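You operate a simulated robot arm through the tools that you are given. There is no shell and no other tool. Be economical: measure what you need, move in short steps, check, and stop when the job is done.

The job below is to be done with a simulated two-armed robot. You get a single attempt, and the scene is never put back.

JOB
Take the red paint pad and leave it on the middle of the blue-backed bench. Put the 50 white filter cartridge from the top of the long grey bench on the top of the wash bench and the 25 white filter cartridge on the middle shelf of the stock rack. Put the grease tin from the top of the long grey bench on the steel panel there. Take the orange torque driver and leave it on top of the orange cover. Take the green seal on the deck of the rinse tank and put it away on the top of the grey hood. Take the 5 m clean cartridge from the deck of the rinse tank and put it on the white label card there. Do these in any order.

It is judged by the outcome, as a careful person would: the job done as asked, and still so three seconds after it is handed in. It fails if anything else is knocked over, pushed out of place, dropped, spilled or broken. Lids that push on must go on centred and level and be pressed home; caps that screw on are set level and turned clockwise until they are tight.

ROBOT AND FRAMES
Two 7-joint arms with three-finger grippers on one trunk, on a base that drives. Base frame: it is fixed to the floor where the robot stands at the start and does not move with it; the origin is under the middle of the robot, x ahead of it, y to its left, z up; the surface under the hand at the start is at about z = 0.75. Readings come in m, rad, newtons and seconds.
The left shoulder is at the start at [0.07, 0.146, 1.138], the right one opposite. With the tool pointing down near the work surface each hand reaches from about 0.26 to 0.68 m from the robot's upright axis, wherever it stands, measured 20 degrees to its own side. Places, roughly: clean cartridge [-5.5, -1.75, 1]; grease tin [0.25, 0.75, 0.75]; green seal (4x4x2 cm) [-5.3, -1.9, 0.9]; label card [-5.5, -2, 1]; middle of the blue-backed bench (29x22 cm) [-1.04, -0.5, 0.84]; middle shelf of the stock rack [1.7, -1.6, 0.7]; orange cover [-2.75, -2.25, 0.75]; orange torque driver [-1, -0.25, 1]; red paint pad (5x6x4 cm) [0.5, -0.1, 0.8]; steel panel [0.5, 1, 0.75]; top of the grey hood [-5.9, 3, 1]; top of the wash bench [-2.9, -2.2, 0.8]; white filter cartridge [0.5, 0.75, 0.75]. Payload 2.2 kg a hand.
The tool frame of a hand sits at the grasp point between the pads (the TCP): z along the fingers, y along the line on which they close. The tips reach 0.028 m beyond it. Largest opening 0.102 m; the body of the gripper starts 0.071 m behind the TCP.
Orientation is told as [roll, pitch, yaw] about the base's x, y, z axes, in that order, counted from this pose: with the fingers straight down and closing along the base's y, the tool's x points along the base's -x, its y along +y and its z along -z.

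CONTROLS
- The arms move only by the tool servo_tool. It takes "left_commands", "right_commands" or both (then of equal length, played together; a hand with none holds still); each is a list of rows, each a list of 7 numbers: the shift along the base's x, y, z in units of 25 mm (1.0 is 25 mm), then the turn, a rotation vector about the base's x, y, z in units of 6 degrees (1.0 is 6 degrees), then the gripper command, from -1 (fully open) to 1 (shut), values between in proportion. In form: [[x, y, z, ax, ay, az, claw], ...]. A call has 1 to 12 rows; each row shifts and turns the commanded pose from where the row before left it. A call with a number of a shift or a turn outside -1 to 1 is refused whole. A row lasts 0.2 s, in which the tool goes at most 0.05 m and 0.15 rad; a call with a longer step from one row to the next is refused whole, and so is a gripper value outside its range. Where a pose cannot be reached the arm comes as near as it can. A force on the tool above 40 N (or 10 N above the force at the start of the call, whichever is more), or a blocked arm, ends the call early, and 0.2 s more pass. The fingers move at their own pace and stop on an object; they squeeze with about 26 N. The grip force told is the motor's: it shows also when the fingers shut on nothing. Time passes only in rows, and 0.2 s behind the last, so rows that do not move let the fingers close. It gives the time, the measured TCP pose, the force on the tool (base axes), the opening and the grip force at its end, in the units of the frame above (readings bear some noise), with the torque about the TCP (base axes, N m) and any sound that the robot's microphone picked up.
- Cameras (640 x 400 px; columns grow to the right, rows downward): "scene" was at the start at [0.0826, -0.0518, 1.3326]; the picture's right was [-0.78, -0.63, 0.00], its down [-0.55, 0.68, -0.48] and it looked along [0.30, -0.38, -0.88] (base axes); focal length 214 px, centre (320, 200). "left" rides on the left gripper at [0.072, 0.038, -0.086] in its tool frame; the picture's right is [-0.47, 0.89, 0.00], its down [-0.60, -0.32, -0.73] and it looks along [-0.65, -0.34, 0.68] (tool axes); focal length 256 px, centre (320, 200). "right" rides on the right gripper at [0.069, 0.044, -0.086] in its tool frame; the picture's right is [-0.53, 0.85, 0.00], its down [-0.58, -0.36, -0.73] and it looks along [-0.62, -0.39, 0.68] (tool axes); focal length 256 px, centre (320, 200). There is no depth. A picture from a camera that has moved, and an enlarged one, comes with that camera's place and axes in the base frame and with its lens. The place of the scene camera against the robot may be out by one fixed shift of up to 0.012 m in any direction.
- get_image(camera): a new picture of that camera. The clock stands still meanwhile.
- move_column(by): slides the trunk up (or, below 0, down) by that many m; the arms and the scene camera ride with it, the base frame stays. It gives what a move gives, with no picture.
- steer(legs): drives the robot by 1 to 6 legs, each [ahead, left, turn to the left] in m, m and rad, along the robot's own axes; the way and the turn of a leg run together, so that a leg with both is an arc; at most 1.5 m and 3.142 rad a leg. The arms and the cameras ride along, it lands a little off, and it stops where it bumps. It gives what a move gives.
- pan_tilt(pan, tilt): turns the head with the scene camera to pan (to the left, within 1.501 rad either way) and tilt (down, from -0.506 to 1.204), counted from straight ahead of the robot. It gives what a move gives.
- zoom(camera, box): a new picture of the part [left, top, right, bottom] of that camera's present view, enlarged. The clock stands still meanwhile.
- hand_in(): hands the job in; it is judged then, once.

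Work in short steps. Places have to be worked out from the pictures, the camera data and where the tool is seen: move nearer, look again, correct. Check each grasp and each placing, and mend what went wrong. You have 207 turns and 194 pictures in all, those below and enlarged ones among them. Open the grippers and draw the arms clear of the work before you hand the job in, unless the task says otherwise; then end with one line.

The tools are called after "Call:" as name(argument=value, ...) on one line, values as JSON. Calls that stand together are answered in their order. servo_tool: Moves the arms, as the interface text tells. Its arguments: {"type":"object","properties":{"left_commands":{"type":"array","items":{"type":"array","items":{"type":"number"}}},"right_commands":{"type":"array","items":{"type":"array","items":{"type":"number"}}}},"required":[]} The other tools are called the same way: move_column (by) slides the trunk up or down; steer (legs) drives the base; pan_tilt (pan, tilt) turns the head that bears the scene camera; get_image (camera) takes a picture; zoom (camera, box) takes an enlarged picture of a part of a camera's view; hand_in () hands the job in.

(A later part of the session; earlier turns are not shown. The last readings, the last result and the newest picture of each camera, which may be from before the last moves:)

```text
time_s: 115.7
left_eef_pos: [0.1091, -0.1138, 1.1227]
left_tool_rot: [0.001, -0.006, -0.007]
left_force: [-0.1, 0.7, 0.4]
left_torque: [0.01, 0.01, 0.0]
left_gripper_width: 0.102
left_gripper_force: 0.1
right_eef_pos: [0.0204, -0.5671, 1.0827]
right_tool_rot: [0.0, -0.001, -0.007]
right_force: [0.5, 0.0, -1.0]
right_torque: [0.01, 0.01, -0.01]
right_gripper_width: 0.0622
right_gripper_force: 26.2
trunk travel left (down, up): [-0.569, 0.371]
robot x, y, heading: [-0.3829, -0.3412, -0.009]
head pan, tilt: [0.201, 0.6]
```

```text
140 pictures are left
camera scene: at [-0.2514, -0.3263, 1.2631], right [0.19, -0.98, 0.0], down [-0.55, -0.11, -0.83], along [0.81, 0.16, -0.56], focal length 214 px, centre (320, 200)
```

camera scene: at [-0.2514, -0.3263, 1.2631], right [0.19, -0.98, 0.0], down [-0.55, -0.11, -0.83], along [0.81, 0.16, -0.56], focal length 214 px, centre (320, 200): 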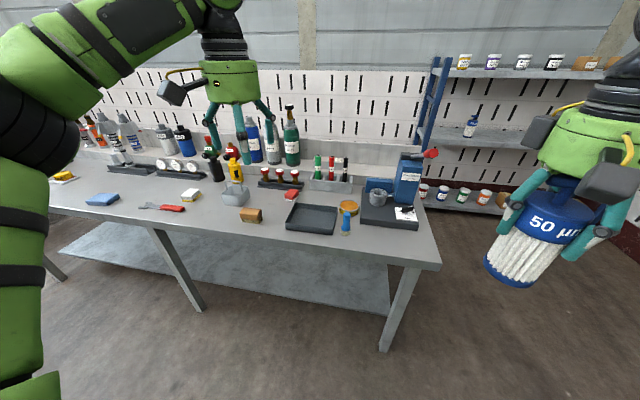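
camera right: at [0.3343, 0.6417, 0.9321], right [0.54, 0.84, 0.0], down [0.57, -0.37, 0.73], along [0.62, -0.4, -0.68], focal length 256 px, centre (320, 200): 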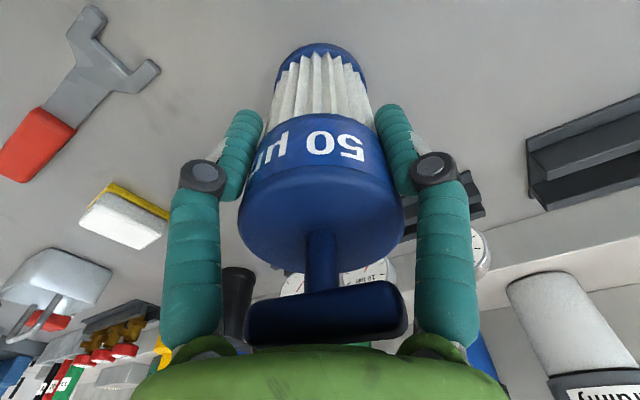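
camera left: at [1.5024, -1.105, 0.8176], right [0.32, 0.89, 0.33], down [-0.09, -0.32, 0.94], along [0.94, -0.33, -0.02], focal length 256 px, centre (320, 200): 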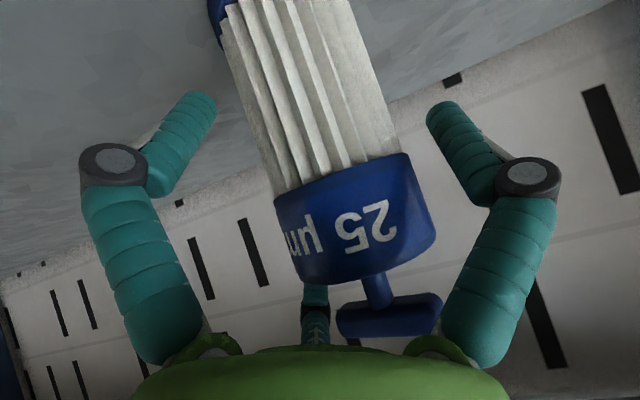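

Pad confirmed at [0.469,-0.06]. I raise and pull back the right hand (50) to clear the press, then drive ahead 0.32.

Call:
servo_tool(right_commands=[[-0.8, 0, 1, 0, 0, 0, 1], [-0.8, 0, 1, 0, 0, 0, 1], [-0.8, 0, 1, 0, 0, 0, 1], [-0.6, 0, 1, 0, 0, 0, 1], [0, 0, 1, 0, 0, 0, 1]])

Call:
steer(legs=[[0.3, 0.03, 0]])

Call:
get_image(camera="left")

```text
time_s: 116.9
left_eef_pos: [0.109, -0.1134, 1.1238]
left_tool_rot: [0.002, -0.006, -0.007]
left_force: [-0.1, -0.7, -0.6]
left_torque: [-0.04, -0.02, -0.01]
left_gripper_width: 0.102
left_gripper_force: 0.0
right_eef_pos: [-0.055, -0.5653, 1.2075]
right_tool_rot: [-0.002, -0.001, -0.006]
right_force: [-0.3, 0.7, -1.8]
right_torque: [-0.04, 0.0, 0.01]
right_gripper_width: 0.0621
right_gripper_force: 25.9
trunk travel left (down, up): [-0.569, 0.371]
robot x, y, heading: [-0.3781, -0.3408, -0.006]
head pan, tilt: [0.201, 0.6]
```

```text
time_s: 119.0
left_eef_pos: [0.4088, -0.0861, 1.1211]
left_tool_rot: [0.0, -0.005, -0.009]
left_force: [0.1, 0.3, 0.1]
left_torque: [0.03, 0.03, 0.0]
left_gripper_width: 0.102
left_gripper_force: 0.1
right_eef_pos: [0.2448, -0.5383, 1.207]
right_tool_rot: [-0.001, -0.001, -0.01]
right_force: [0.5, 0.2, -1.2]
right_torque: [0.0, 0.01, 0.01]
right_gripper_width: 0.0622
right_gripper_force: 26.4
trunk travel left (down, up): [-0.569, 0.371]
robot x, y, heading: [-0.0811, -0.3112, -0.008]
head pan, tilt: [0.201, 0.6]
```

```text
139 pictures are left
camera left: at [0.3373, -0.048, 1.2092], right [0.47, 0.88, 0.01], down [0.6, -0.32, 0.73], along [0.65, -0.34, -0.68], focal length 256 px, centre (320, 200)
```

left: 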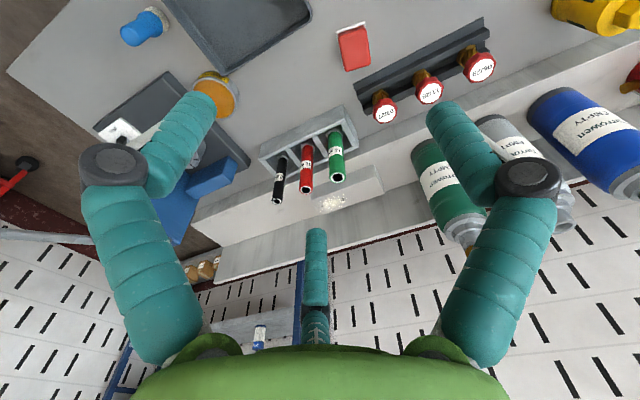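

Pad: centre [0.474,-0.060], long axis near x turned ≈-10°. With a partly closed hand the fingers clear the valve rail (x≥0.54). Left hand goes above it.

Call:
servo_tool(left_commands=[[0.65, 0.26, -0.9, 0, 0, -0.45, -0.7], [0.65, 0.26, -0.9, 0, 0, -0.45, -0.7], [0.65, 0.26, -0.9, 0, 0, -0.45, -0.7], [0.65, 0.26, -0.9, 0, 0, -0.45, -0.7], [0, 0, -1, 0, 0, 0, -0.7], [0, 0, -1, 0, 0, 0, -0.7], [0, 0, -1, 0, 0, 0, -0.7], [0, 0, -1, 0, 0, 0, -0.7], [0, 0, -1, 0, 0, 0, -0.7], [0, 0, 0, 0, 0, 0, -0.7]])

Call:
get_image(camera="left")

Call:
zoom(camera="scene", box=[240, 110, 400, 210])

```text
time_s: 121.2
left_eef_pos: [0.4746, -0.0573, 0.9063]
left_tool_rot: [0.002, -0.004, -0.198]
left_force: [0.4, -0.8, -1.1]
left_torque: [0.0, -0.01, 0.02]
left_gripper_width: 0.0868
left_gripper_force: 0.0
right_eef_pos: [0.2454, -0.5374, 1.207]
right_tool_rot: [0.001, -0.002, -0.01]
right_force: [-0.7, 0.1, -2.4]
right_torque: [0.0, 0.01, -0.02]
right_gripper_width: 0.062
right_gripper_force: 26.1
trunk travel left (down, up): [-0.569, 0.371]
robot x, y, heading: [-0.0798, -0.314, -0.003]
head pan, tilt: [0.201, 0.6]
```

```text
138 pictures are left
camera left: at [0.4104, -0.0075, 0.9933], right [0.63, 0.78, 0.0], down [0.53, -0.43, 0.73], along [0.57, -0.46, -0.68], focal length 256 px, centre (320, 200)
```

left: 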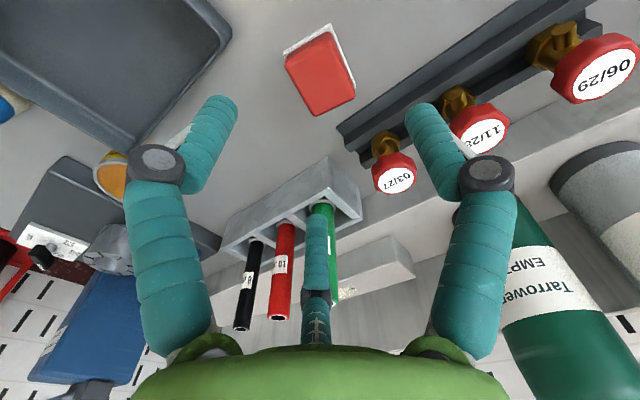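

```text
4.00 times, centred on (320, 160) of scene
camera zoom: at [0.0482, -0.2977, 1.2631], right [0.19, -0.98, 0.0], down [-0.55, -0.11, -0.83], along [0.81, 0.16, -0.56], focal length 858 px, centre (320, 360)
```

zoom: 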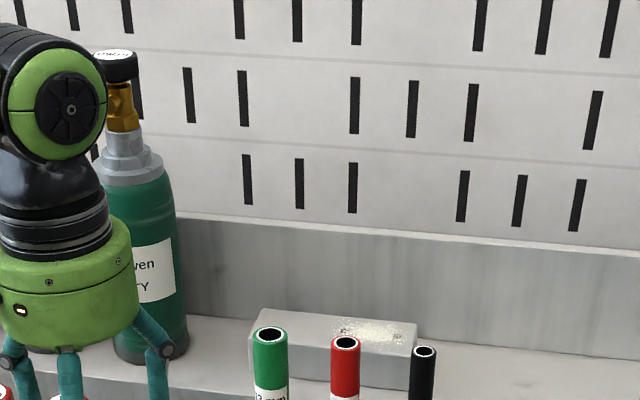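

Pad centre [0.477,-0.060], yaw ≈-16°. I descend with fine yaw correction to z≈0.785.

Call:
servo_tool(left_commands=[[0.08, -0.1, -1, 0, 0, -0.8, -0.7], [0, 0, -1, 0, 0, 0, -0.7], [0, 0, -1, 0, 0, 0, -0.7], [0, 0, -1, 0, 0, 0, -0.7], [0, 0, -0.7, 0, 0, 0, -0.7], [0, 0, 0, 0, 0, 0, -0.7]])

Call:
get_image(camera="left")

```text
time_s: 122.5
left_eef_pos: [0.4748, -0.0604, 0.7904]
left_tool_rot: [0.002, -0.01, -0.282]
left_force: [-0.3, 0.3, -0.6]
left_torque: [0.02, -0.02, 0.01]
left_gripper_width: 0.0865
left_gripper_force: 0.0
right_eef_pos: [0.245, -0.5388, 1.2075]
right_tool_rot: [0.001, -0.002, -0.008]
right_force: [-1.1, -0.7, -2.1]
right_torque: [-0.01, 0.02, 0.0]
right_gripper_width: 0.0621
right_gripper_force: 26.0
trunk travel left (down, up): [-0.569, 0.371]
robot x, y, heading: [-0.0807, -0.3116, -0.009]
head pan, tilt: [0.201, 0.6]
```

```text
136 pictures are left
camera left: at [0.4162, -0.0046, 0.8759], right [0.69, 0.72, 0.01], down [0.49, -0.47, 0.74], along [0.53, -0.51, -0.68], focal length 256 px, centre (320, 200)
```

left: 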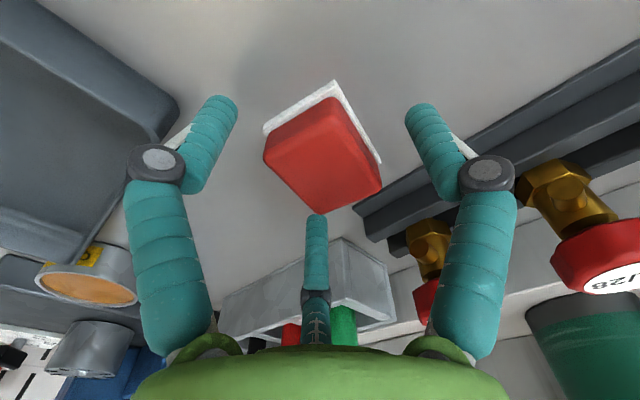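

Pad lies between the fingers. Close.

Call:
servo_tool(left_commands=[[0, 0, -0.1, 0, 0, 0, -0.2], [0, 0, 0, 0, 0, 0, 0.5], [0, 0, 0, 0, 0, 0, 1], [0, 0, 0, 0, 0, 0, 1], [0, 0, 0, 0, 0, 0, 1]])

Call:
get_image(camera="left")

```text
time_s: 123.8
left_eef_pos: [0.4747, -0.0605, 0.7897]
left_tool_rot: [0.003, -0.008, -0.28]
left_force: [2.6, -1.8, 6.4]
left_torque: [-0.08, -0.03, 0.04]
left_gripper_width: 0.0611
left_gripper_force: 26.1
right_eef_pos: [0.2445, -0.5383, 1.207]
right_tool_rot: [0.004, -0.002, -0.009]
right_force: [0.3, -0.7, -2.4]
right_torque: [-0.02, 0.0, 0.0]
right_gripper_width: 0.0622
right_gripper_force: 25.7
trunk travel left (down, up): [-0.569, 0.371]
robot x, y, heading: [-0.0815, -0.3154, -0.004]
head pan, tilt: [0.201, 0.6]
```

```text
135 pictures are left
camera left: at [0.4151, -0.0052, 0.875], right [0.69, 0.72, 0.01], down [0.49, -0.47, 0.74], along [0.53, -0.51, -0.68], focal length 256 px, centre (320, 200)
```

left: 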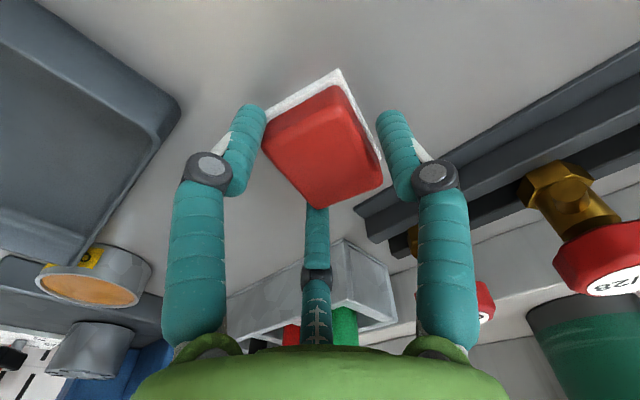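

Gripped. Lift straight up and verify.

Call:
servo_tool(left_commands=[[0, 0, 0.5, 0, 0, 0, 1], [0, 0, 1, 0, 0, 0, 1], [0, 0, 1, 0, 0, 0, 1], [0, 0, 1, 0, 0, 0, 1], [0, 0, 1, 0, 0, 0, 1], [0, 0, 1, 0, 0, 0, 1], [0, 0, 1, 0, 0, 0, 1], [0, 0, 1, 0, 0, 0, 1], [0, 0, 1, 0, 0, 0, 1], [0, 0, 1, 0, 0, 0, 1], [0, 0, 1, 0, 0, 0, 1]])

Call:
get_image(camera="left")

Call:
steer(legs=[[-0.3, 0, 0]])

Call:
pan_tilt(pan=-1.5, tilt=0.4)

Call:
get_image(camera="scene")

```text
time_s: 126.2
left_eef_pos: [0.4729, -0.0485, 1.0499]
left_tool_rot: [0.002, -0.005, -0.278]
left_force: [0.1, 0.2, -0.8]
left_torque: [0.03, -0.01, 0.02]
left_gripper_width: 0.0613
left_gripper_force: 26.4
left hand out of reach, approached as far as the arm can: row 11
right_eef_pos: [0.2448, -0.5373, 1.2075]
right_tool_rot: [-0.001, -0.003, -0.008]
right_force: [-0.2, -0.8, -1.7]
right_torque: [-0.03, 0.0, -0.03]
right_gripper_width: 0.0622
right_gripper_force: 26.3
trunk travel left (down, up): [-0.569, 0.371]
robot x, y, heading: [-0.0807, -0.3127, -0.005]
head pan, tilt: [0.201, 0.6]
```

```text
134 pictures are left
camera left: at [0.4131, 0.0063, 1.1374], right [0.69, 0.72, 0.0], down [0.49, -0.47, 0.73], along [0.53, -0.5, -0.68], focal length 256 px, centre (320, 200)
```

left: 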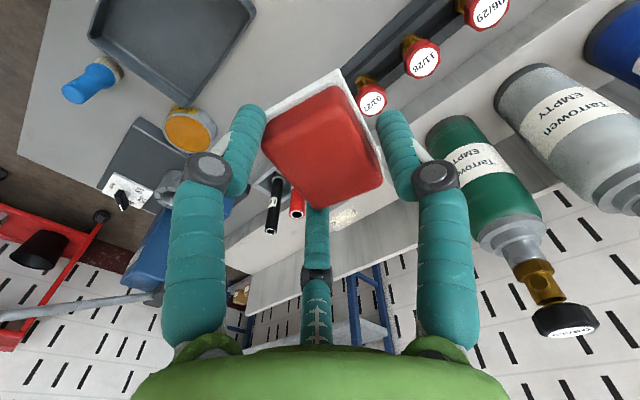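

```text
time_s: 128.2
left_eef_pos: [0.1693, -0.0504, 1.0521]
left_tool_rot: [0.004, -0.004, -0.28]
left_force: [1.2, -0.6, -0.3]
left_torque: [0.0, 0.01, 0.03]
left_gripper_width: 0.061
left_gripper_force: 25.8
right_eef_pos: [-0.058, -0.5375, 1.2071]
right_tool_rot: [-0.001, 0.0, -0.01]
right_force: [0.1, 0.1, -1.5]
right_torque: [0.01, -0.01, 0.02]
right_gripper_width: 0.0621
right_gripper_force: 25.3
trunk travel left (down, up): [-0.569, 0.371]
robot x, y, heading: [-0.382, -0.3103, -0.01]
head pan, tilt: [0.201, 0.6]
```

```text
time_s: 129.9
left_eef_pos: [0.1708, -0.0485, 1.0512]
left_tool_rot: [0.002, -0.007, -0.282]
left_force: [-0.6, 0.1, -0.8]
left_torque: [-0.01, 0.0, 0.02]
left_gripper_width: 0.0614
left_gripper_force: 25.7
right_eef_pos: [-0.0582, -0.5363, 1.2065]
right_tool_rot: [0.001, 0.0, -0.011]
right_force: [0.5, 0.1, -1.7]
right_torque: [-0.01, -0.02, -0.02]
right_gripper_width: 0.0619
right_gripper_force: 26.0
trunk travel left (down, up): [-0.569, 0.371]
robot x, y, heading: [-0.3824, -0.3079, -0.007]
head pan, tilt: [-1.499, 0.4]
```

```text
133 pictures are left
camera scene: at [-0.3355, -0.405, 1.2813], right [-1.0, -0.06, 0.0], down [-0.02, 0.39, -0.92], along [0.06, -0.92, -0.39], focal length 214 px, centre (320, 200)
```

scene: 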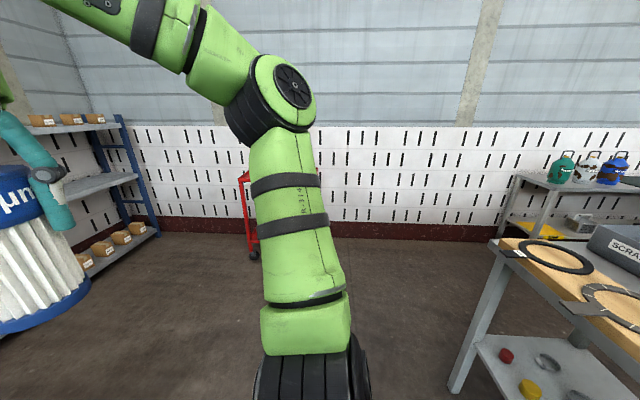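

The pad is held. I drive to the open area at the bench ends to turn around toward the blue-backed bench.

Call:
steer(legs=[[0.12, -0.85, 0], [0, 0, 1.571], [0, 0, 1.571]])

Call:
pan_tilt(pan=-0.5, tilt=0.5)

Call:
get_image(camera="scene")

```text
time_s: 142.0
left_eef_pos: [-0.8356, -1.3947, 1.0521]
left_tool_rot: [0.003, -0.007, 2.811]
left_force: [-0.2, -0.1, -0.2]
left_torque: [-0.02, -0.04, 0.0]
left_gripper_width: 0.05
left_gripper_force: 26.3
right_eef_pos: [-0.5832, -0.9182, 1.2073]
right_tool_rot: [0.0, 0.0, 3.082]
right_force: [0.0, 0.4, -1.7]
right_torque: [0.01, 0.0, -0.04]
right_gripper_width: 0.0621
right_gripper_force: 26.0
trunk travel left (down, up): [-0.569, 0.371]
robot x, y, heading: [-0.2689, -1.1597, 3.09]
head pan, tilt: [-1.499, 0.4]
```

```text
time_s: 143.3
left_eef_pos: [-0.8345, -1.3937, 1.0518]
left_tool_rot: [0.002, -0.008, 2.813]
left_force: [0.0, 0.0, -0.5]
left_torque: [-0.04, -0.01, 0.01]
left_gripper_width: 0.0501
left_gripper_force: 26.0
right_eef_pos: [-0.5836, -0.919, 1.207]
right_tool_rot: [-0.001, 0.0, 3.084]
right_force: [-0.1, -0.1, -2.0]
right_torque: [0.02, -0.01, -0.01]
right_gripper_width: 0.0622
right_gripper_force: 25.4
trunk travel left (down, up): [-0.569, 0.371]
robot x, y, heading: [-0.2686, -1.1621, 3.086]
head pan, tilt: [-0.499, 0.499]
```

```text
132 pictures are left
camera scene: at [-0.4055, -1.109, 1.2721], right [0.53, 0.85, 0.0], down [0.41, -0.25, -0.88], along [-0.75, 0.46, -0.48], focal length 214 px, centre (320, 200)
```

scene: 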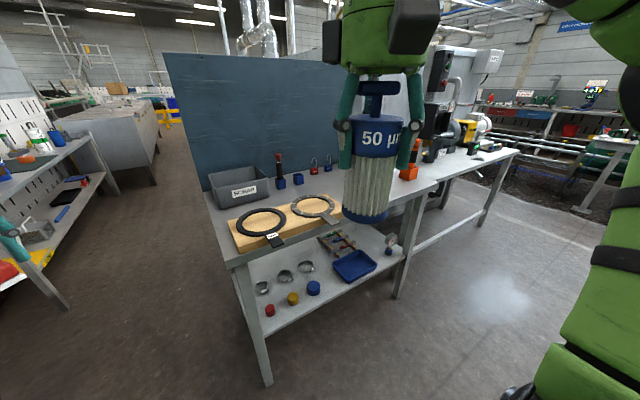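

Grip width on the pad changed to 0.050, so I check it.

Call:
get_image(camera="left")

Call:
steer(legs=[[0, 0, 0.052], [0, 0.6, 0]])

```text
131 pictures are left
camera left: at [-0.778, -1.4543, 1.1376], right [-0.73, -0.69, 0.0], down [-0.46, 0.49, 0.73], along [-0.51, 0.53, -0.68], focal length 256 px, centre (320, 200)
```

left: 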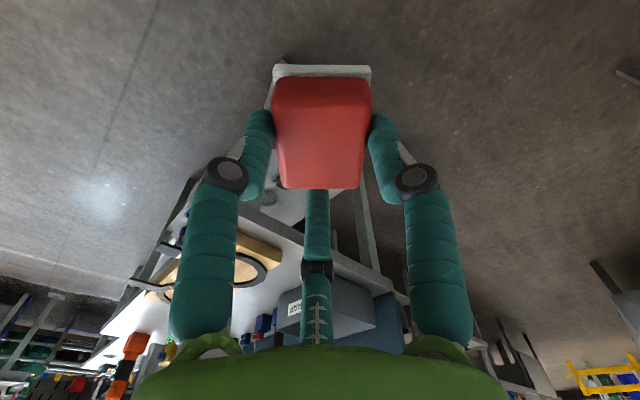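

```text
time_s: 146.5
left_eef_pos: [-0.8299, -1.9171, 1.0523]
left_tool_rot: [-0.001, -0.009, 2.851]
left_force: [1.3, -0.5, -0.4]
left_torque: [0.11, 0.0, 0.0]
left_gripper_width: 0.05
left_gripper_force: 26.1
right_eef_pos: [-0.5976, -1.433, 1.2077]
right_tool_rot: [-0.002, 0.002, 3.123]
right_force: [-0.3, -0.7, -1.8]
right_torque: [0.11, 0.0, -0.01]
right_gripper_width: 0.0622
right_gripper_force: 26.3
trunk travel left (down, up): [-0.569, 0.371]
robot x, y, heading: [-0.2743, -1.6577, 3.124]
head pan, tilt: [-0.499, 0.499]
stopped in leg 2: the robot was blocked; the commanded pose is now the measured one
```

I strafed the wrong way and was blocked near the red cart. I look to see what I touched.

Call:
pan_tilt(pan=1.5, tilt=0.7)

Call:
get_image(camera="scene")

```text
time_s: 148.4
left_eef_pos: [-0.83, -1.9146, 1.0516]
left_tool_rot: [0.001, -0.007, 2.851]
left_force: [0.2, 0.5, 0.0]
left_torque: [0.01, -0.02, 0.0]
left_gripper_width: 0.05
left_gripper_force: 26.2
right_eef_pos: [-0.5976, -1.4294, 1.2066]
right_tool_rot: [0.002, 0.003, 3.123]
right_force: [-0.2, -0.6, -2.2]
right_torque: [-0.02, 0.01, 0.02]
right_gripper_width: 0.0619
right_gripper_force: 26.2
trunk travel left (down, up): [-0.569, 0.371]
robot x, y, heading: [-0.276, -1.6623, 3.131]
head pan, tilt: [1.499, 0.7]
```

```text
130 pictures are left
camera scene: at [-0.3405, -1.7422, 1.2544], right [-1.0, 0.09, 0.0], down [0.06, 0.64, -0.77], along [-0.07, -0.76, -0.64], focal length 214 px, centre (320, 200)
```

scene: 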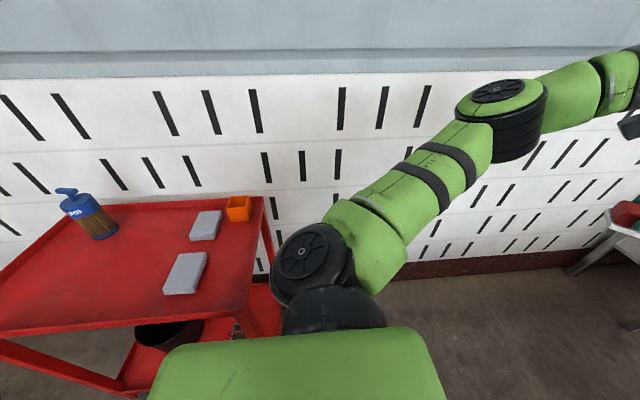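

The cart and its items are undisturbed (edge still y≈-1.92). I strafe the right way, to y ≈ -0.28.

Call:
steer(legs=[[0, -0.7, 0], [0, -0.68, 0]])

Call:
pan_tilt(pan=0.1, tilt=0.6)

Call:
get_image(camera="scene")

Call:
get_image(camera="left")

```text
time_s: 155.6
left_eef_pos: [-0.8145, -0.5455, 1.0503]
left_tool_rot: [0.0, -0.007, 2.864]
left_force: [0.2, 0.2, 0.6]
left_torque: [-0.02, -0.01, 0.0]
left_gripper_width: 0.0502
left_gripper_force: 26.5
right_eef_pos: [-0.5902, -0.0561, 1.2065]
right_tool_rot: [0.002, 0.002, 3.138]
right_force: [0.1, 0.3, -1.5]
right_torque: [0.04, 0.01, -0.01]
right_gripper_width: 0.062
right_gripper_force: 25.9
trunk travel left (down, up): [-0.569, 0.371]
robot x, y, heading: [-0.2622, -0.2783, 3.141]
head pan, tilt: [1.499, 0.7]
```

```text
time_s: 157.1
left_eef_pos: [-0.8144, -0.5445, 1.0519]
left_tool_rot: [0.002, -0.008, 2.864]
left_force: [-0.5, 0.0, 0.7]
left_torque: [0.01, 0.0, -0.02]
left_gripper_width: 0.0502
left_gripper_force: 25.7
right_eef_pos: [-0.59, -0.0567, 1.2078]
right_tool_rot: [0.002, 0.002, 3.138]
right_force: [-0.8, 0.0, -1.6]
right_torque: [-0.01, 0.03, 0.0]
right_gripper_width: 0.062
right_gripper_force: 25.6
trunk travel left (down, up): [-0.569, 0.371]
robot x, y, heading: [-0.2642, -0.2825, 3.14]
head pan, tilt: [0.099, 0.6]
```

```text
129 pictures are left
camera scene: at [-0.4093, -0.2898, 1.263], right [-0.1, 1.0, 0.0], down [0.56, 0.06, -0.82], along [-0.82, -0.08, -0.57], focal length 214 px, centre (320, 200)
```

scene: 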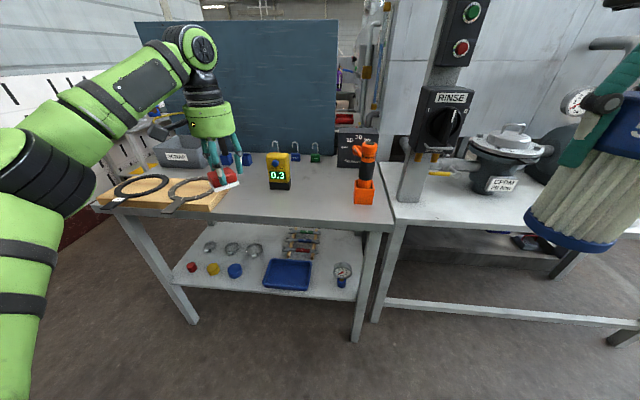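

```text
128 pictures are left
camera left: at [-0.754, -0.6021, 1.1378], right [-0.69, -0.72, 0.0], down [-0.49, 0.47, 0.73], along [-0.53, 0.5, -0.68], focal length 256 px, centre (320, 200)
```

left: 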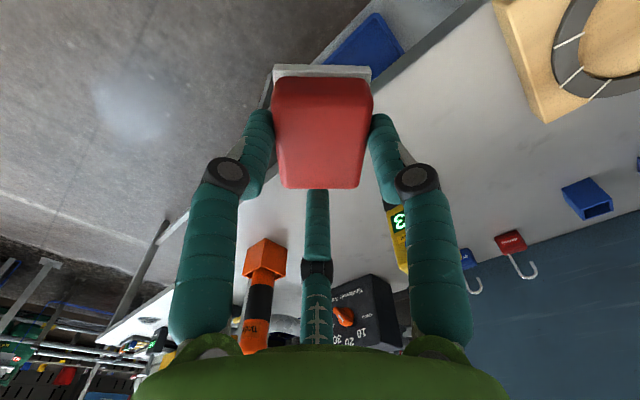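

Driver seen near [-1.03,-0.20], a yellow gas detector near [-1.08,-0.51]. I zoom to measure the free middle area.

Call:
zoom(camera="scene", box=[160, 120, 416, 280])

```text
2.50 times, centred on (288, 200) of scene
camera zoom: at [-0.4093, -0.2898, 1.263], right [-0.1, 1.0, 0.0], down [0.56, 0.06, -0.82], along [-0.82, -0.08, -0.57], focal length 536 px, centre (400, 200)
```

zoom: 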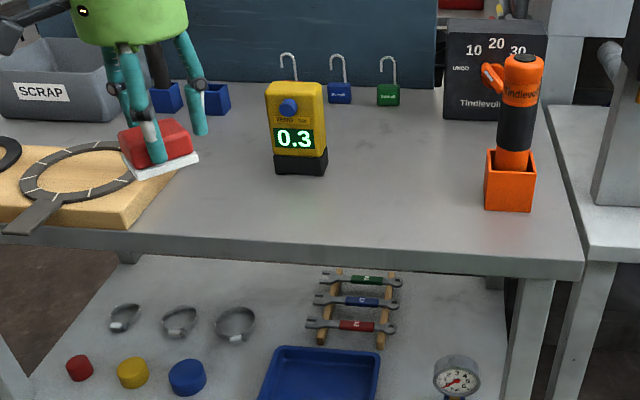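

I'll set the pad at about [-1.0,-0.45], just in front/right of the detector. Drive ahead 0.15 and right 0.09, then lower.

Call:
steer(legs=[[0.14, -0.09, 0]])

Call:
get_image(camera="left")

Call:
get_image(camera="scene")

```text
time_s: 158.6
left_eef_pos: [-0.9531, -0.4554, 1.0532]
left_tool_rot: [0.002, -0.009, 2.863]
left_force: [-0.4, 0.1, 0.2]
left_torque: [0.01, -0.02, 0.02]
left_gripper_width: 0.0497
left_gripper_force: 25.7
right_eef_pos: [-0.7272, 0.0309, 1.2076]
right_tool_rot: [0.001, -0.001, 3.135]
right_force: [0.4, 0.5, -2.7]
right_torque: [0.0, 0.02, -0.02]
right_gripper_width: 0.0621
right_gripper_force: 25.9
trunk travel left (down, up): [-0.569, 0.371]
robot x, y, heading: [-0.4016, -0.1927, 3.145]
head pan, tilt: [0.099, 0.6]
```

```text
126 pictures are left
camera left: at [-0.8929, -0.5134, 1.1382], right [-0.69, -0.72, 0.01], down [-0.49, 0.47, 0.74], along [-0.53, 0.51, -0.68], focal length 256 px, centre (320, 200)
```

left: 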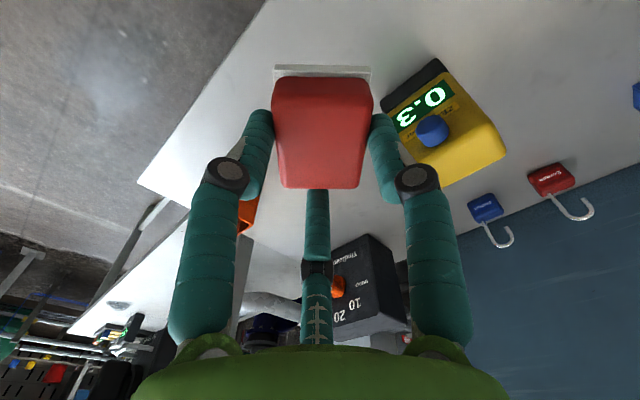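

```text
125 pictures are left
camera scene: at [-0.5475, -0.2016, 1.2632], right [-0.1, 1.0, 0.0], down [0.56, 0.05, -0.83], along [-0.82, -0.08, -0.56], focal length 214 px, centre (320, 200)
```

scene: 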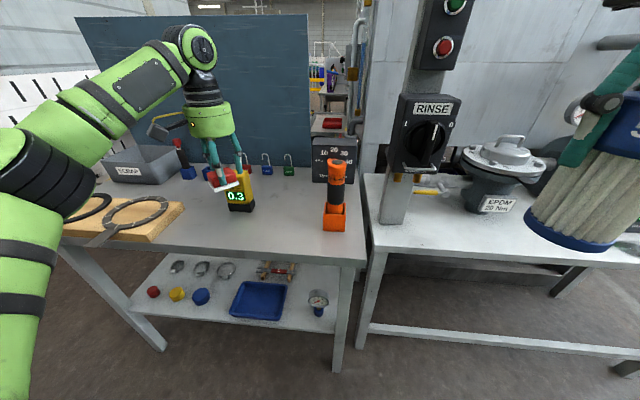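

Detector front face x≈-1.054, y -0.53…-0.46. I place the pad at [-1.0,-0.425]: move over and descend to 0.905.

Call:
servo_tool(left_commands=[[-0.94, 0.6, 0, 0, 0, 0, 1], [-0.94, 0.6, 0, 0, 0, 0, 1], [0, 0, -1, 0, 0, 0, 1], [0, 0, -1, 0, 0, 0, 1], [0, 0, -1, 0, 0, 0, 1], [0, 0, -1, 0, 0, 0, 1], [0, 0, -1, 0, 0, 0, 1], [0, 0, -0.8, 0, 0, 0, 1], [0, 0, 0, 0, 0, 0, 1]])

Call:
get_image(camera="left")

Call:
zoom(camera="scene", box=[160, 120, 360, 245])

```text
time_s: 160.6
left_eef_pos: [-0.953, -0.4568, 0.9086]
left_tool_rot: [0.001, -0.006, 2.865]
left_force: [-0.9, 0.4, -0.4]
left_torque: [0.01, 0.0, 0.01]
left_gripper_width: 0.0501
left_gripper_force: 26.2
left hand out of reach, approached as far as the arm can: row 1, 2
right_eef_pos: [-0.729, 0.0328, 1.2066]
right_tool_rot: [0.001, 0.0, 3.134]
right_force: [0.2, 0.0, -2.5]
right_torque: [-0.03, 0.02, -0.02]
right_gripper_width: 0.062
right_gripper_force: 25.9
trunk travel left (down, up): [-0.569, 0.371]
robot x, y, heading: [-0.4011, -0.1916, 3.135]
head pan, tilt: [0.099, 0.6]
```

```text
124 pictures are left
camera left: at [-0.8929, -0.5137, 0.9939], right [-0.69, -0.72, 0.0], down [-0.49, 0.47, 0.73], along [-0.53, 0.51, -0.68], focal length 256 px, centre (320, 200)
```

left: 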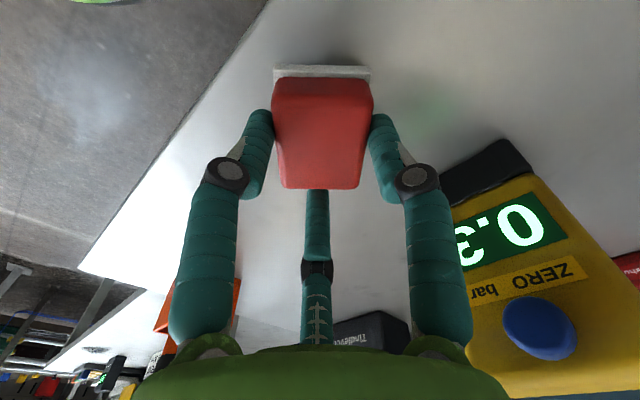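

```text
3.20 times, centred on (260, 182) of scene
camera zoom: at [-0.5482, -0.201, 1.2631], right [-0.1, 1.0, 0.0], down [0.56, 0.05, -0.83], along [-0.82, -0.08, -0.56], focal length 686 px, centre (512, 256)
```

zoom: 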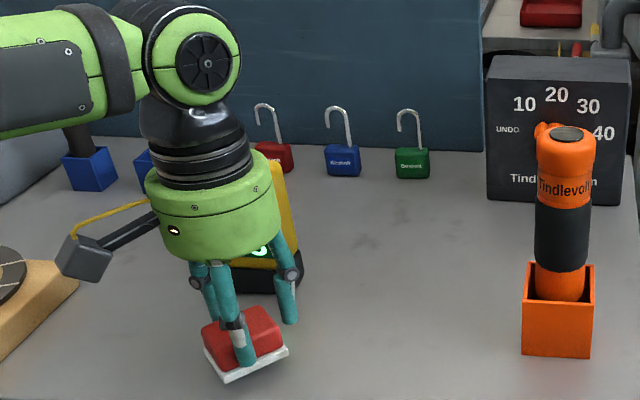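

The arm would not go further sideways, so I nudge with the base: right 0.03 then ahead 0.045.

Call:
steer(legs=[[0, -0.035, 0], [0.045, 0, 0]])

Call:
get_image(camera="left")

```text
time_s: 161.9
left_eef_pos: [-0.9943, -0.423, 0.9097]
left_tool_rot: [0.001, -0.009, 2.864]
left_force: [0.3, 0.3, -0.9]
left_torque: [0.01, -0.01, -0.03]
left_gripper_width: 0.0499
left_gripper_force: 26.0
right_eef_pos: [-0.769, 0.0658, 1.2075]
right_tool_rot: [0.001, -0.002, 3.138]
right_force: [-0.1, -0.2, -2.2]
right_torque: [0.01, -0.01, 0.05]
right_gripper_width: 0.062
right_gripper_force: 26.6
trunk travel left (down, up): [-0.569, 0.371]
robot x, y, heading: [-0.4494, -0.1571, 3.141]
head pan, tilt: [0.099, 0.6]
```

```text
122 pictures are left
camera left: at [-0.9347, -0.4797, 0.995], right [-0.69, -0.72, 0.01], down [-0.49, 0.47, 0.74], along [-0.54, 0.51, -0.68], focal length 256 px, centre (320, 200)
```

left: 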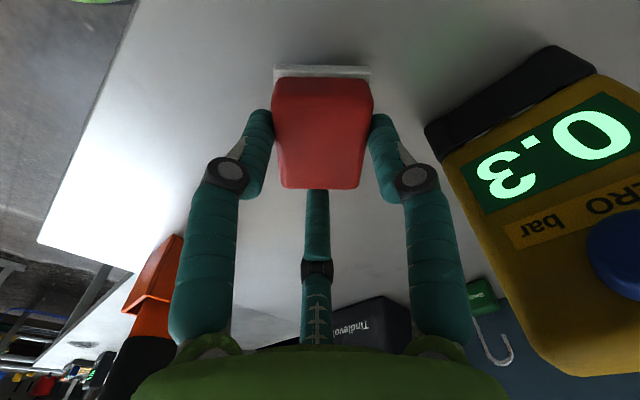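

Clear of the detector. Lower gently to contact.

Call:
servo_tool(left_commands=[[0, 0, -0.5, 0, 0, 0, 1], [0, 0, -0.4, 0, 0, 0, 1], [0, 0, -0.15, 0, 0, 0, 1], [0, 0, 0, 0, 0, 0, 1]])

```text
time_s: 162.9
left_eef_pos: [-0.9963, -0.4228, 0.8853]
left_tool_rot: [0.004, -0.014, 2.864]
left_force: [-6.6, -5.2, 21.9]
left_torque: [-0.26, -0.12, -0.1]
left_gripper_width: 0.0501
left_gripper_force: 25.2
right_eef_pos: [-0.77, 0.0685, 1.2084]
right_tool_rot: [0.003, -0.002, 3.135]
right_force: [0.1, 0.2, -1.2]
right_torque: [0.01, 0.0, 0.0]
right_gripper_width: 0.0621
right_gripper_force: 25.9
trunk travel left (down, up): [-0.569, 0.371]
robot x, y, heading: [-0.4453, -0.1575, 3.139]
head pan, tilt: [0.099, 0.6]
```

Contact at 0.885. Ease up, open to 0.075, rise.

Call:
servo_tool(left_commands=[[0, 0, 0.1, 0, 0, 0, 1], [0, 0, 0, 0, 0, 0, 0.0], [0, 0, 0, 0, 0, 0, -0.5], [0, 0, 0, 0, 0, 0, -0.5], [0, 0, 0.6, 0, 0, 0, -0.5], [0, 0, 1, 0, 0, 0, -0.5], [0, 0, 1, 0, 0, 0, -0.5], [0, 0, 1, 0, 0, 0, -0.5], [0, 0, 1, 0, 0, 0, -0.5], [0, 0, 1, 0, 0, 0, -0.5], [0, 0, 1, 0, 0, 0, -0.5]])

Call:
get_image(camera="left")

```text
time_s: 165.3
left_eef_pos: [-0.9971, -0.4203, 1.049]
left_tool_rot: [0.001, -0.006, 2.866]
left_force: [0.0, -0.5, 0.0]
left_torque: [0.0, 0.01, -0.03]
left_gripper_width: 0.0767
left_gripper_force: 0.1
right_eef_pos: [-0.771, 0.0673, 1.2072]
right_tool_rot: [0.001, -0.001, 3.135]
right_force: [-0.3, 0.3, -2.2]
right_torque: [0.01, 0.01, 0.02]
right_gripper_width: 0.0622
right_gripper_force: 26.2
trunk travel left (down, up): [-0.569, 0.371]
robot x, y, heading: [-0.4465, -0.1554, 3.142]
head pan, tilt: [0.099, 0.6]
```

```text
121 pictures are left
camera left: at [-0.937, -0.4778, 1.1349], right [-0.69, -0.72, 0.0], down [-0.49, 0.47, 0.73], along [-0.53, 0.5, -0.68], focal length 256 px, centre (320, 200)
```

left: 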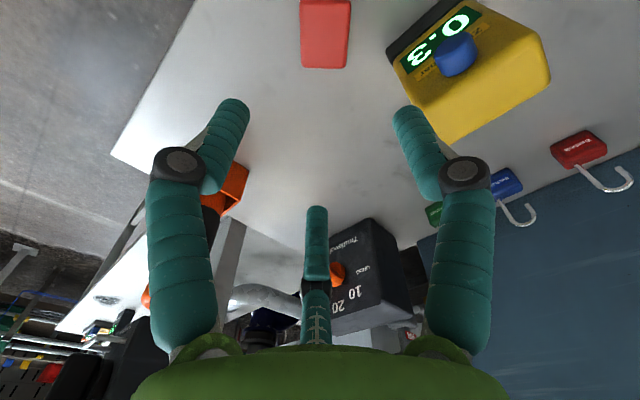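

Pad is placed on the middle of the bench. Next the driver, standing in an orange holder with its top near z≈1.05; I raise the column and study it.

Call:
move_column(by=0.12)

Call:
zoom(camera="scene", box=[260, 170, 420, 270])

Call:
steer(legs=[[0, 0.16, 0], [0, 0, -0.65]])

Call:
pan_tilt(pan=0.4, tilt=0.6)

Call:
get_image(camera="scene")

```text
time_s: 166.8
left_eef_pos: [-0.9971, -0.4192, 1.1692]
left_tool_rot: [0.001, -0.007, 2.866]
left_force: [-0.1, 0.3, 0.0]
left_torque: [-0.02, 0.01, -0.01]
left_gripper_width: 0.0765
left_gripper_force: 0.0
right_eef_pos: [-0.7712, 0.0676, 1.327]
right_tool_rot: [0.003, -0.001, 3.137]
right_force: [-0.5, -1.0, -2.6]
right_torque: [0.01, 0.0, -0.02]
right_gripper_width: 0.062
right_gripper_force: 25.9
trunk travel left (down, up): [-0.689, 0.251]
robot x, y, heading: [-0.4459, -0.1614, 3.138]
head pan, tilt: [0.099, 0.6]
```

```text
4.00 times, centred on (340, 220) of scene
camera zoom: at [-0.5919, -0.1658, 1.383], right [-0.1, 1.0, 0.0], down [0.56, 0.05, -0.82], along [-0.82, -0.08, -0.57], focal length 858 px, centre (240, 120)
```

zoom: 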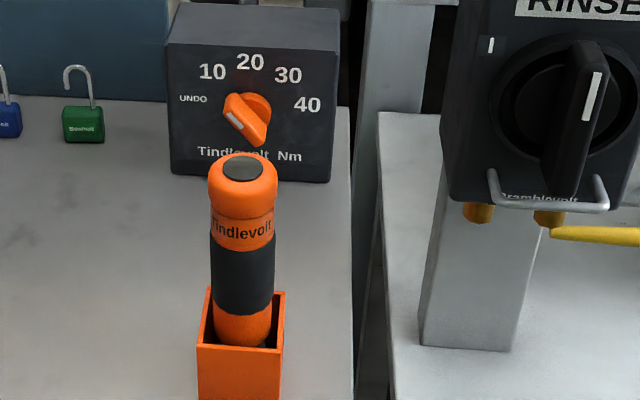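

```text
time_s: 170.0
left_eef_pos: [-1.0486, -0.2042, 1.1685]
left_tool_rot: [0.001, -0.007, 2.233]
left_force: [-0.1, -0.2, -0.6]
left_torque: [-0.01, -0.02, 0.02]
left_gripper_width: 0.0765
left_gripper_force: 0.0
right_eef_pos: [-0.5757, 0.0561, 1.3274]
right_tool_rot: [0.003, 0.0, 2.502]
right_force: [0.1, 0.0, -1.4]
right_torque: [-0.01, -0.04, 0.01]
right_gripper_width: 0.0621
right_gripper_force: 26.1
trunk travel left (down, up): [-0.689, 0.251]
robot x, y, heading: [-0.4471, -0.3196, 2.506]
head pan, tilt: [0.099, 0.6]
```

```text
time_s: 170.8
left_eef_pos: [-1.0456, -0.2038, 1.1695]
left_tool_rot: [0.003, -0.005, 2.233]
left_force: [-0.7, 0.1, 0.1]
left_torque: [0.01, 0.01, -0.03]
left_gripper_width: 0.0764
left_gripper_force: 0.0
right_eef_pos: [-0.5752, 0.0549, 1.327]
right_tool_rot: [0.003, -0.001, 2.502]
right_force: [-0.1, -0.8, -1.7]
right_torque: [0.02, -0.04, 0.0]
right_gripper_width: 0.0618
right_gripper_force: 26.3
trunk travel left (down, up): [-0.689, 0.251]
robot x, y, heading: [-0.4439, -0.318, 2.509]
head pan, tilt: [0.4, 0.6]
```

```text
119 pictures are left
camera scene: at [-0.5799, -0.2678, 1.3831], right [0.23, 0.97, 0.0], down [0.55, -0.13, -0.83], along [-0.8, 0.19, -0.56], focal length 214 px, centre (320, 200)
```

scene: 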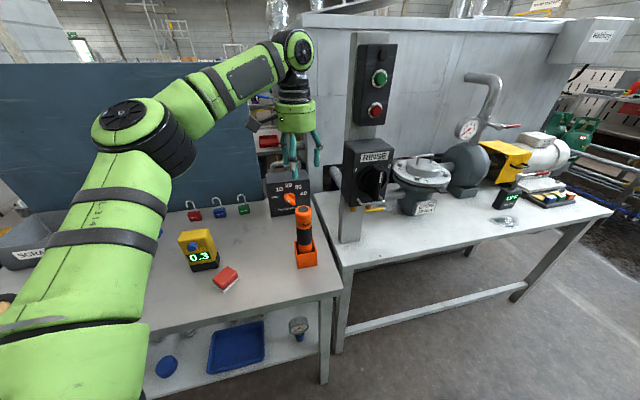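

The driver is a plain cylinder (top z≈1.045, black grip 0.93–0.98) at about [-1.033,-0.204]. I'll grip it from the side with a horizontal tool so it can later be laid down or stood up. First back away, yaw, and begin pitching.

Call:
servo_tool(left_commands=[[1, -0.4, 0, 0, 0, 0.96, -1], [1, -0.4, 0, 0, 0, 0.96, -1], [1, -0.4, 0, 0, 0, 0.96, -1], [1, -0.4, 0, 0, 0, 0.96, -1], [1, -0.4, 0, 0, 0, 0.96, -1], [0.7, -0.1, 0, 0.38, 0.924, 0, -1], [0, 0, 0, 0.38, 0.924, 0, -1], [0, 0, 0, 0.38, 0.924, 0, -1], [0, 0, 0, 0.38, 0.924, 0, -1], [0, 0, 0, 0.38, 0.924, 0, -1], [0, 0, 0, 0.38, 0.924, 0, -1], [0, 0, 0, 0.38, 0.924, 0, -1]])

Call:
servo_tool(left_commands=[[0, 0, -0.5, 0.38, 0.924, 0, -1], [0, 0, -0.5, 0.38, 0.924, 0, -1], [0, 0, -0.5, 0.38, 0.924, 0, -1], [0, 0, -0.5, 0.38, 0.924, 0, -1], [0, 0, -0.5, 0.38, 0.924, 0, -1], [0, 0, -0.5, 0.38, 0.924, 0, -1], [0, 0, 0, 0, 0, 0, -1]])

Call:
get_image(camera="left")

Call:
get_image(camera="scene")

```text
time_s: 173.4
left_eef_pos: [-0.9026, -0.256, 1.1691]
left_tool_rot: [0.016, -0.741, 2.73]
left_force: [-0.6, 0.1, -0.5]
left_torque: [-0.02, 0.04, -0.01]
left_gripper_width: 0.102
left_gripper_force: 0.3
right_eef_pos: [-0.5766, 0.0563, 1.3268]
right_tool_rot: [0.003, 0.0, 2.503]
right_force: [0.4, -0.6, -1.5]
right_torque: [-0.01, 0.04, 0.01]
right_gripper_width: 0.062
right_gripper_force: 26.3
trunk travel left (down, up): [-0.689, 0.251]
robot x, y, heading: [-0.4473, -0.3193, 2.508]
head pan, tilt: [0.4, 0.6]
```

```text
time_s: 175.0
left_eef_pos: [-0.9638, -0.1845, 1.1406]
left_tool_rot: [0.078, -1.369, 2.673]
left_force: [0.3, -0.5, -0.2]
left_torque: [-0.02, 0.03, 0.0]
left_gripper_width: 0.1018
left_gripper_force: 0.1
left hand out of reach, approached as far as the arm can: row 2, 3, 4, 5, 6
right_eef_pos: [-0.5746, 0.0552, 1.3266]
right_tool_rot: [0.002, -0.001, 2.504]
right_force: [-0.3, 0.0, -2.3]
right_torque: [-0.03, 0.0, 0.0]
right_gripper_width: 0.062
right_gripper_force: 26.4
trunk travel left (down, up): [-0.689, 0.251]
robot x, y, heading: [-0.443, -0.3192, 2.506]
head pan, tilt: [0.4, 0.6]
```

```text
118 pictures are left
camera left: at [-0.8871, -0.2584, 1.088], right [-0.42, -0.78, 0.47], down [0.68, 0.08, 0.73], along [-0.61, 0.63, 0.49], focal length 256 px, centre (320, 200)
```

left: 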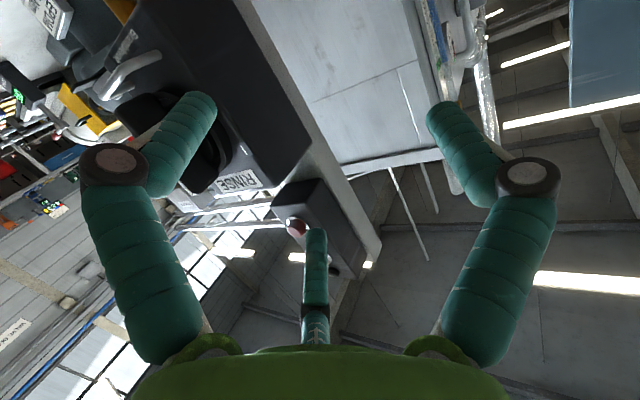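

```text
117 pictures are left
camera scene: at [-0.5793, -0.2687, 1.3832], right [0.23, 0.97, 0.0], down [0.55, -0.13, -0.83], along [-0.8, 0.19, -0.56], focal length 214 px, centre (320, 200)
```

scene: 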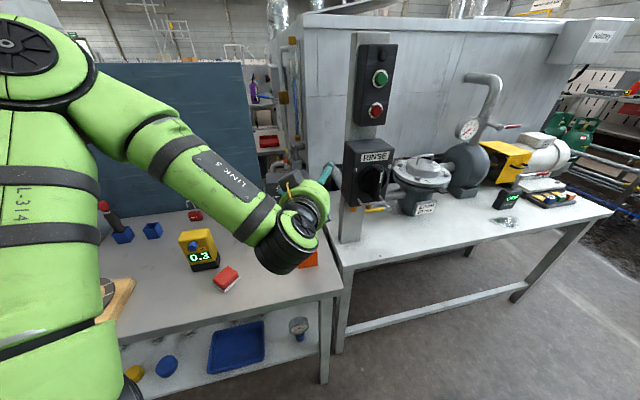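

The wrist is too close to the body for a horizontal tool. I drive the base back 0.2 m so the hand can stay extended.

Call:
steer(legs=[[-0.2, 0, 0]])

Call:
servo_tool(left_commands=[[0, 0, -0.5, 0, 0, 0, -1], [0, 0, -0.5, 0, 0, 0, -1]])

Call:
get_image(camera="left")

Call:
get_image(camera="scene")

```text
time_s: 176.6
left_eef_pos: [-0.809, -0.2998, 1.1393]
left_tool_rot: [0.084, -1.364, 2.669]
left_force: [0.3, 0.5, 0.7]
left_torque: [-0.03, 0.0, 0.0]
left_gripper_width: 0.102
left_gripper_force: 0.2
right_eef_pos: [-0.4212, -0.0602, 1.3261]
right_tool_rot: [0.002, 0.002, 2.502]
right_force: [0.3, 0.3, -1.8]
right_torque: [0.03, 0.0, 0.01]
right_gripper_width: 0.062
right_gripper_force: 26.0
trunk travel left (down, up): [-0.689, 0.251]
robot x, y, heading: [-0.2899, -0.4351, 2.51]
head pan, tilt: [0.4, 0.6]
```

```text
time_s: 177.2
left_eef_pos: [-0.8102, -0.2994, 1.1164]
left_tool_rot: [0.083, -1.365, 2.669]
left_force: [0.1, 0.2, 0.4]
left_torque: [0.01, -0.01, 0.0]
left_gripper_width: 0.102
left_gripper_force: 0.0
right_eef_pos: [-0.4195, -0.0592, 1.3269]
right_tool_rot: [0.001, 0.003, 2.504]
right_force: [1.5, 0.4, -1.5]
right_torque: [0.0, 0.0, 0.0]
right_gripper_width: 0.062
right_gripper_force: 25.9
trunk travel left (down, up): [-0.689, 0.251]
robot x, y, heading: [-0.2914, -0.4314, 2.509]
head pan, tilt: [0.4, 0.6]
```

```text
116 pictures are left
camera left: at [-0.7324, -0.3732, 1.063], right [-0.42, -0.78, 0.47], down [0.67, 0.08, 0.73], along [-0.61, 0.63, 0.49], focal length 256 px, centre (320, 200)
```

left: 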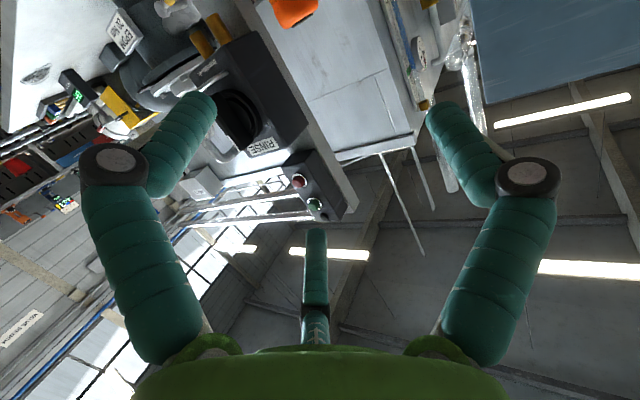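

```text
115 pictures are left
camera scene: at [-0.4237, -0.3841, 1.383], right [0.23, 0.97, 0.0], down [0.55, -0.13, -0.82], along [-0.8, 0.19, -0.57], focal length 214 px, centre (320, 200)
```

scene: 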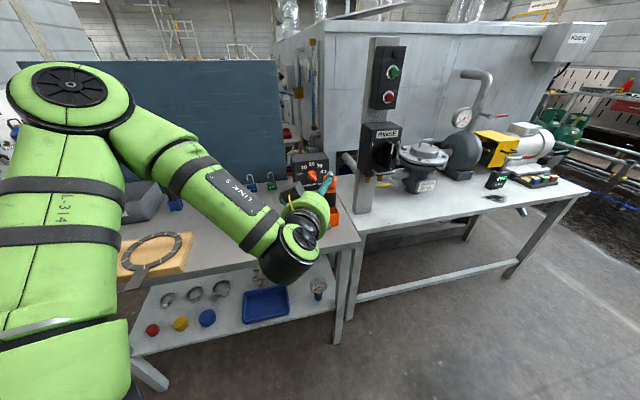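

Tool is now ~78° tilted with heading ≈158°, at [-0.81,-0.30]. I lower it to z≈0.99, and approach to 12 cm short of the driver.

Call:
servo_tool(left_commands=[[0, 0, -1, 0, 0, 0, -1], [0, 0, -1, 0, 0, 0, -1], [0, 0, -1, 0, 0, 0, -1], [0, 0, -1, 0, 0, 0, -1], [0, 0, -1, 0, 0, 0, -1], [-0.9, 0.5, 0, 0, 0, 0, -1], [-0.9, 0.5, 0, 0, 0, 0, -1], [-0.9, 0.4, 0, 0, 0, 0, -1], [-0.9, 0.4, 0, 0, 0, 0, -1], [0, 0, 0, 0, 0, 0, -1]])

Call:
get_image(camera="left")

Call:
get_image(camera="scene")

```text
time_s: 179.4
left_eef_pos: [-0.9048, -0.263, 1.0007]
left_tool_rot: [0.085, -1.366, 2.668]
left_force: [-0.8, 0.2, -0.1]
left_torque: [0.02, 0.0, 0.03]
left_gripper_width: 0.102
left_gripper_force: 0.0
left hand out of reach, approached as far as the arm can: row 5
right_eef_pos: [-0.4189, -0.0626, 1.3271]
right_tool_rot: [0.002, 0.001, 2.502]
right_force: [-0.1, 0.2, -1.5]
right_torque: [-0.02, 0.01, 0.0]
right_gripper_width: 0.062
right_gripper_force: 25.8
trunk travel left (down, up): [-0.689, 0.251]
robot x, y, heading: [-0.288, -0.4326, 2.504]
head pan, tilt: [0.4, 0.6]
```

```text
114 pictures are left
camera left: at [-0.8274, -0.3378, 0.9489], right [-0.42, -0.78, 0.47], down [0.67, 0.08, 0.73], along [-0.61, 0.63, 0.49], focal length 256 px, centre (320, 200)
```

left: 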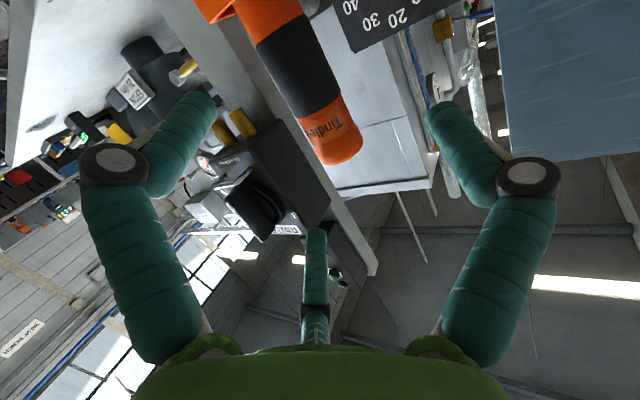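

```text
113 pictures are left
camera scene: at [-0.4223, -0.3845, 1.3831], right [0.23, 0.97, 0.0], down [0.55, -0.13, -0.83], along [-0.8, 0.19, -0.56], focal length 214 px, centre (320, 200)
```

scene: 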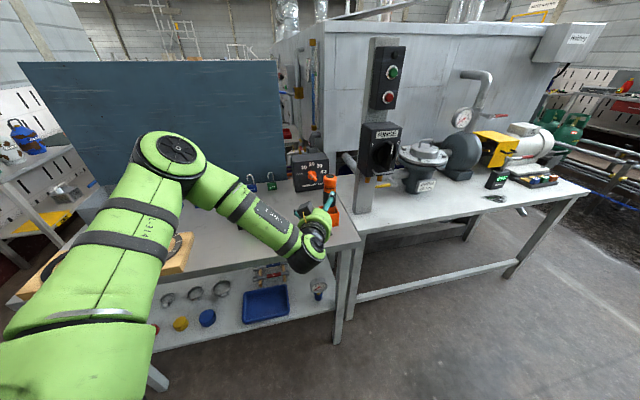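

Driver seen between the fingers ahead. I zoom with the scene camera to fix its position and compare with the hand.

Call:
zoom(camera="scene", box=[270, 140, 398, 220])

```text
5.00 times, centred on (334, 180) of scene
camera zoom: at [-0.4223, -0.3845, 1.3831], right [0.23, 0.97, 0.0], down [0.55, -0.13, -0.83], along [-0.8, 0.19, -0.56], focal length 1072 px, centre (250, 300)
```

zoom: 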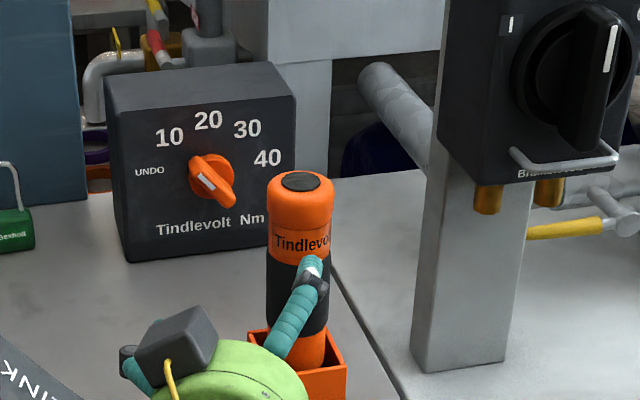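

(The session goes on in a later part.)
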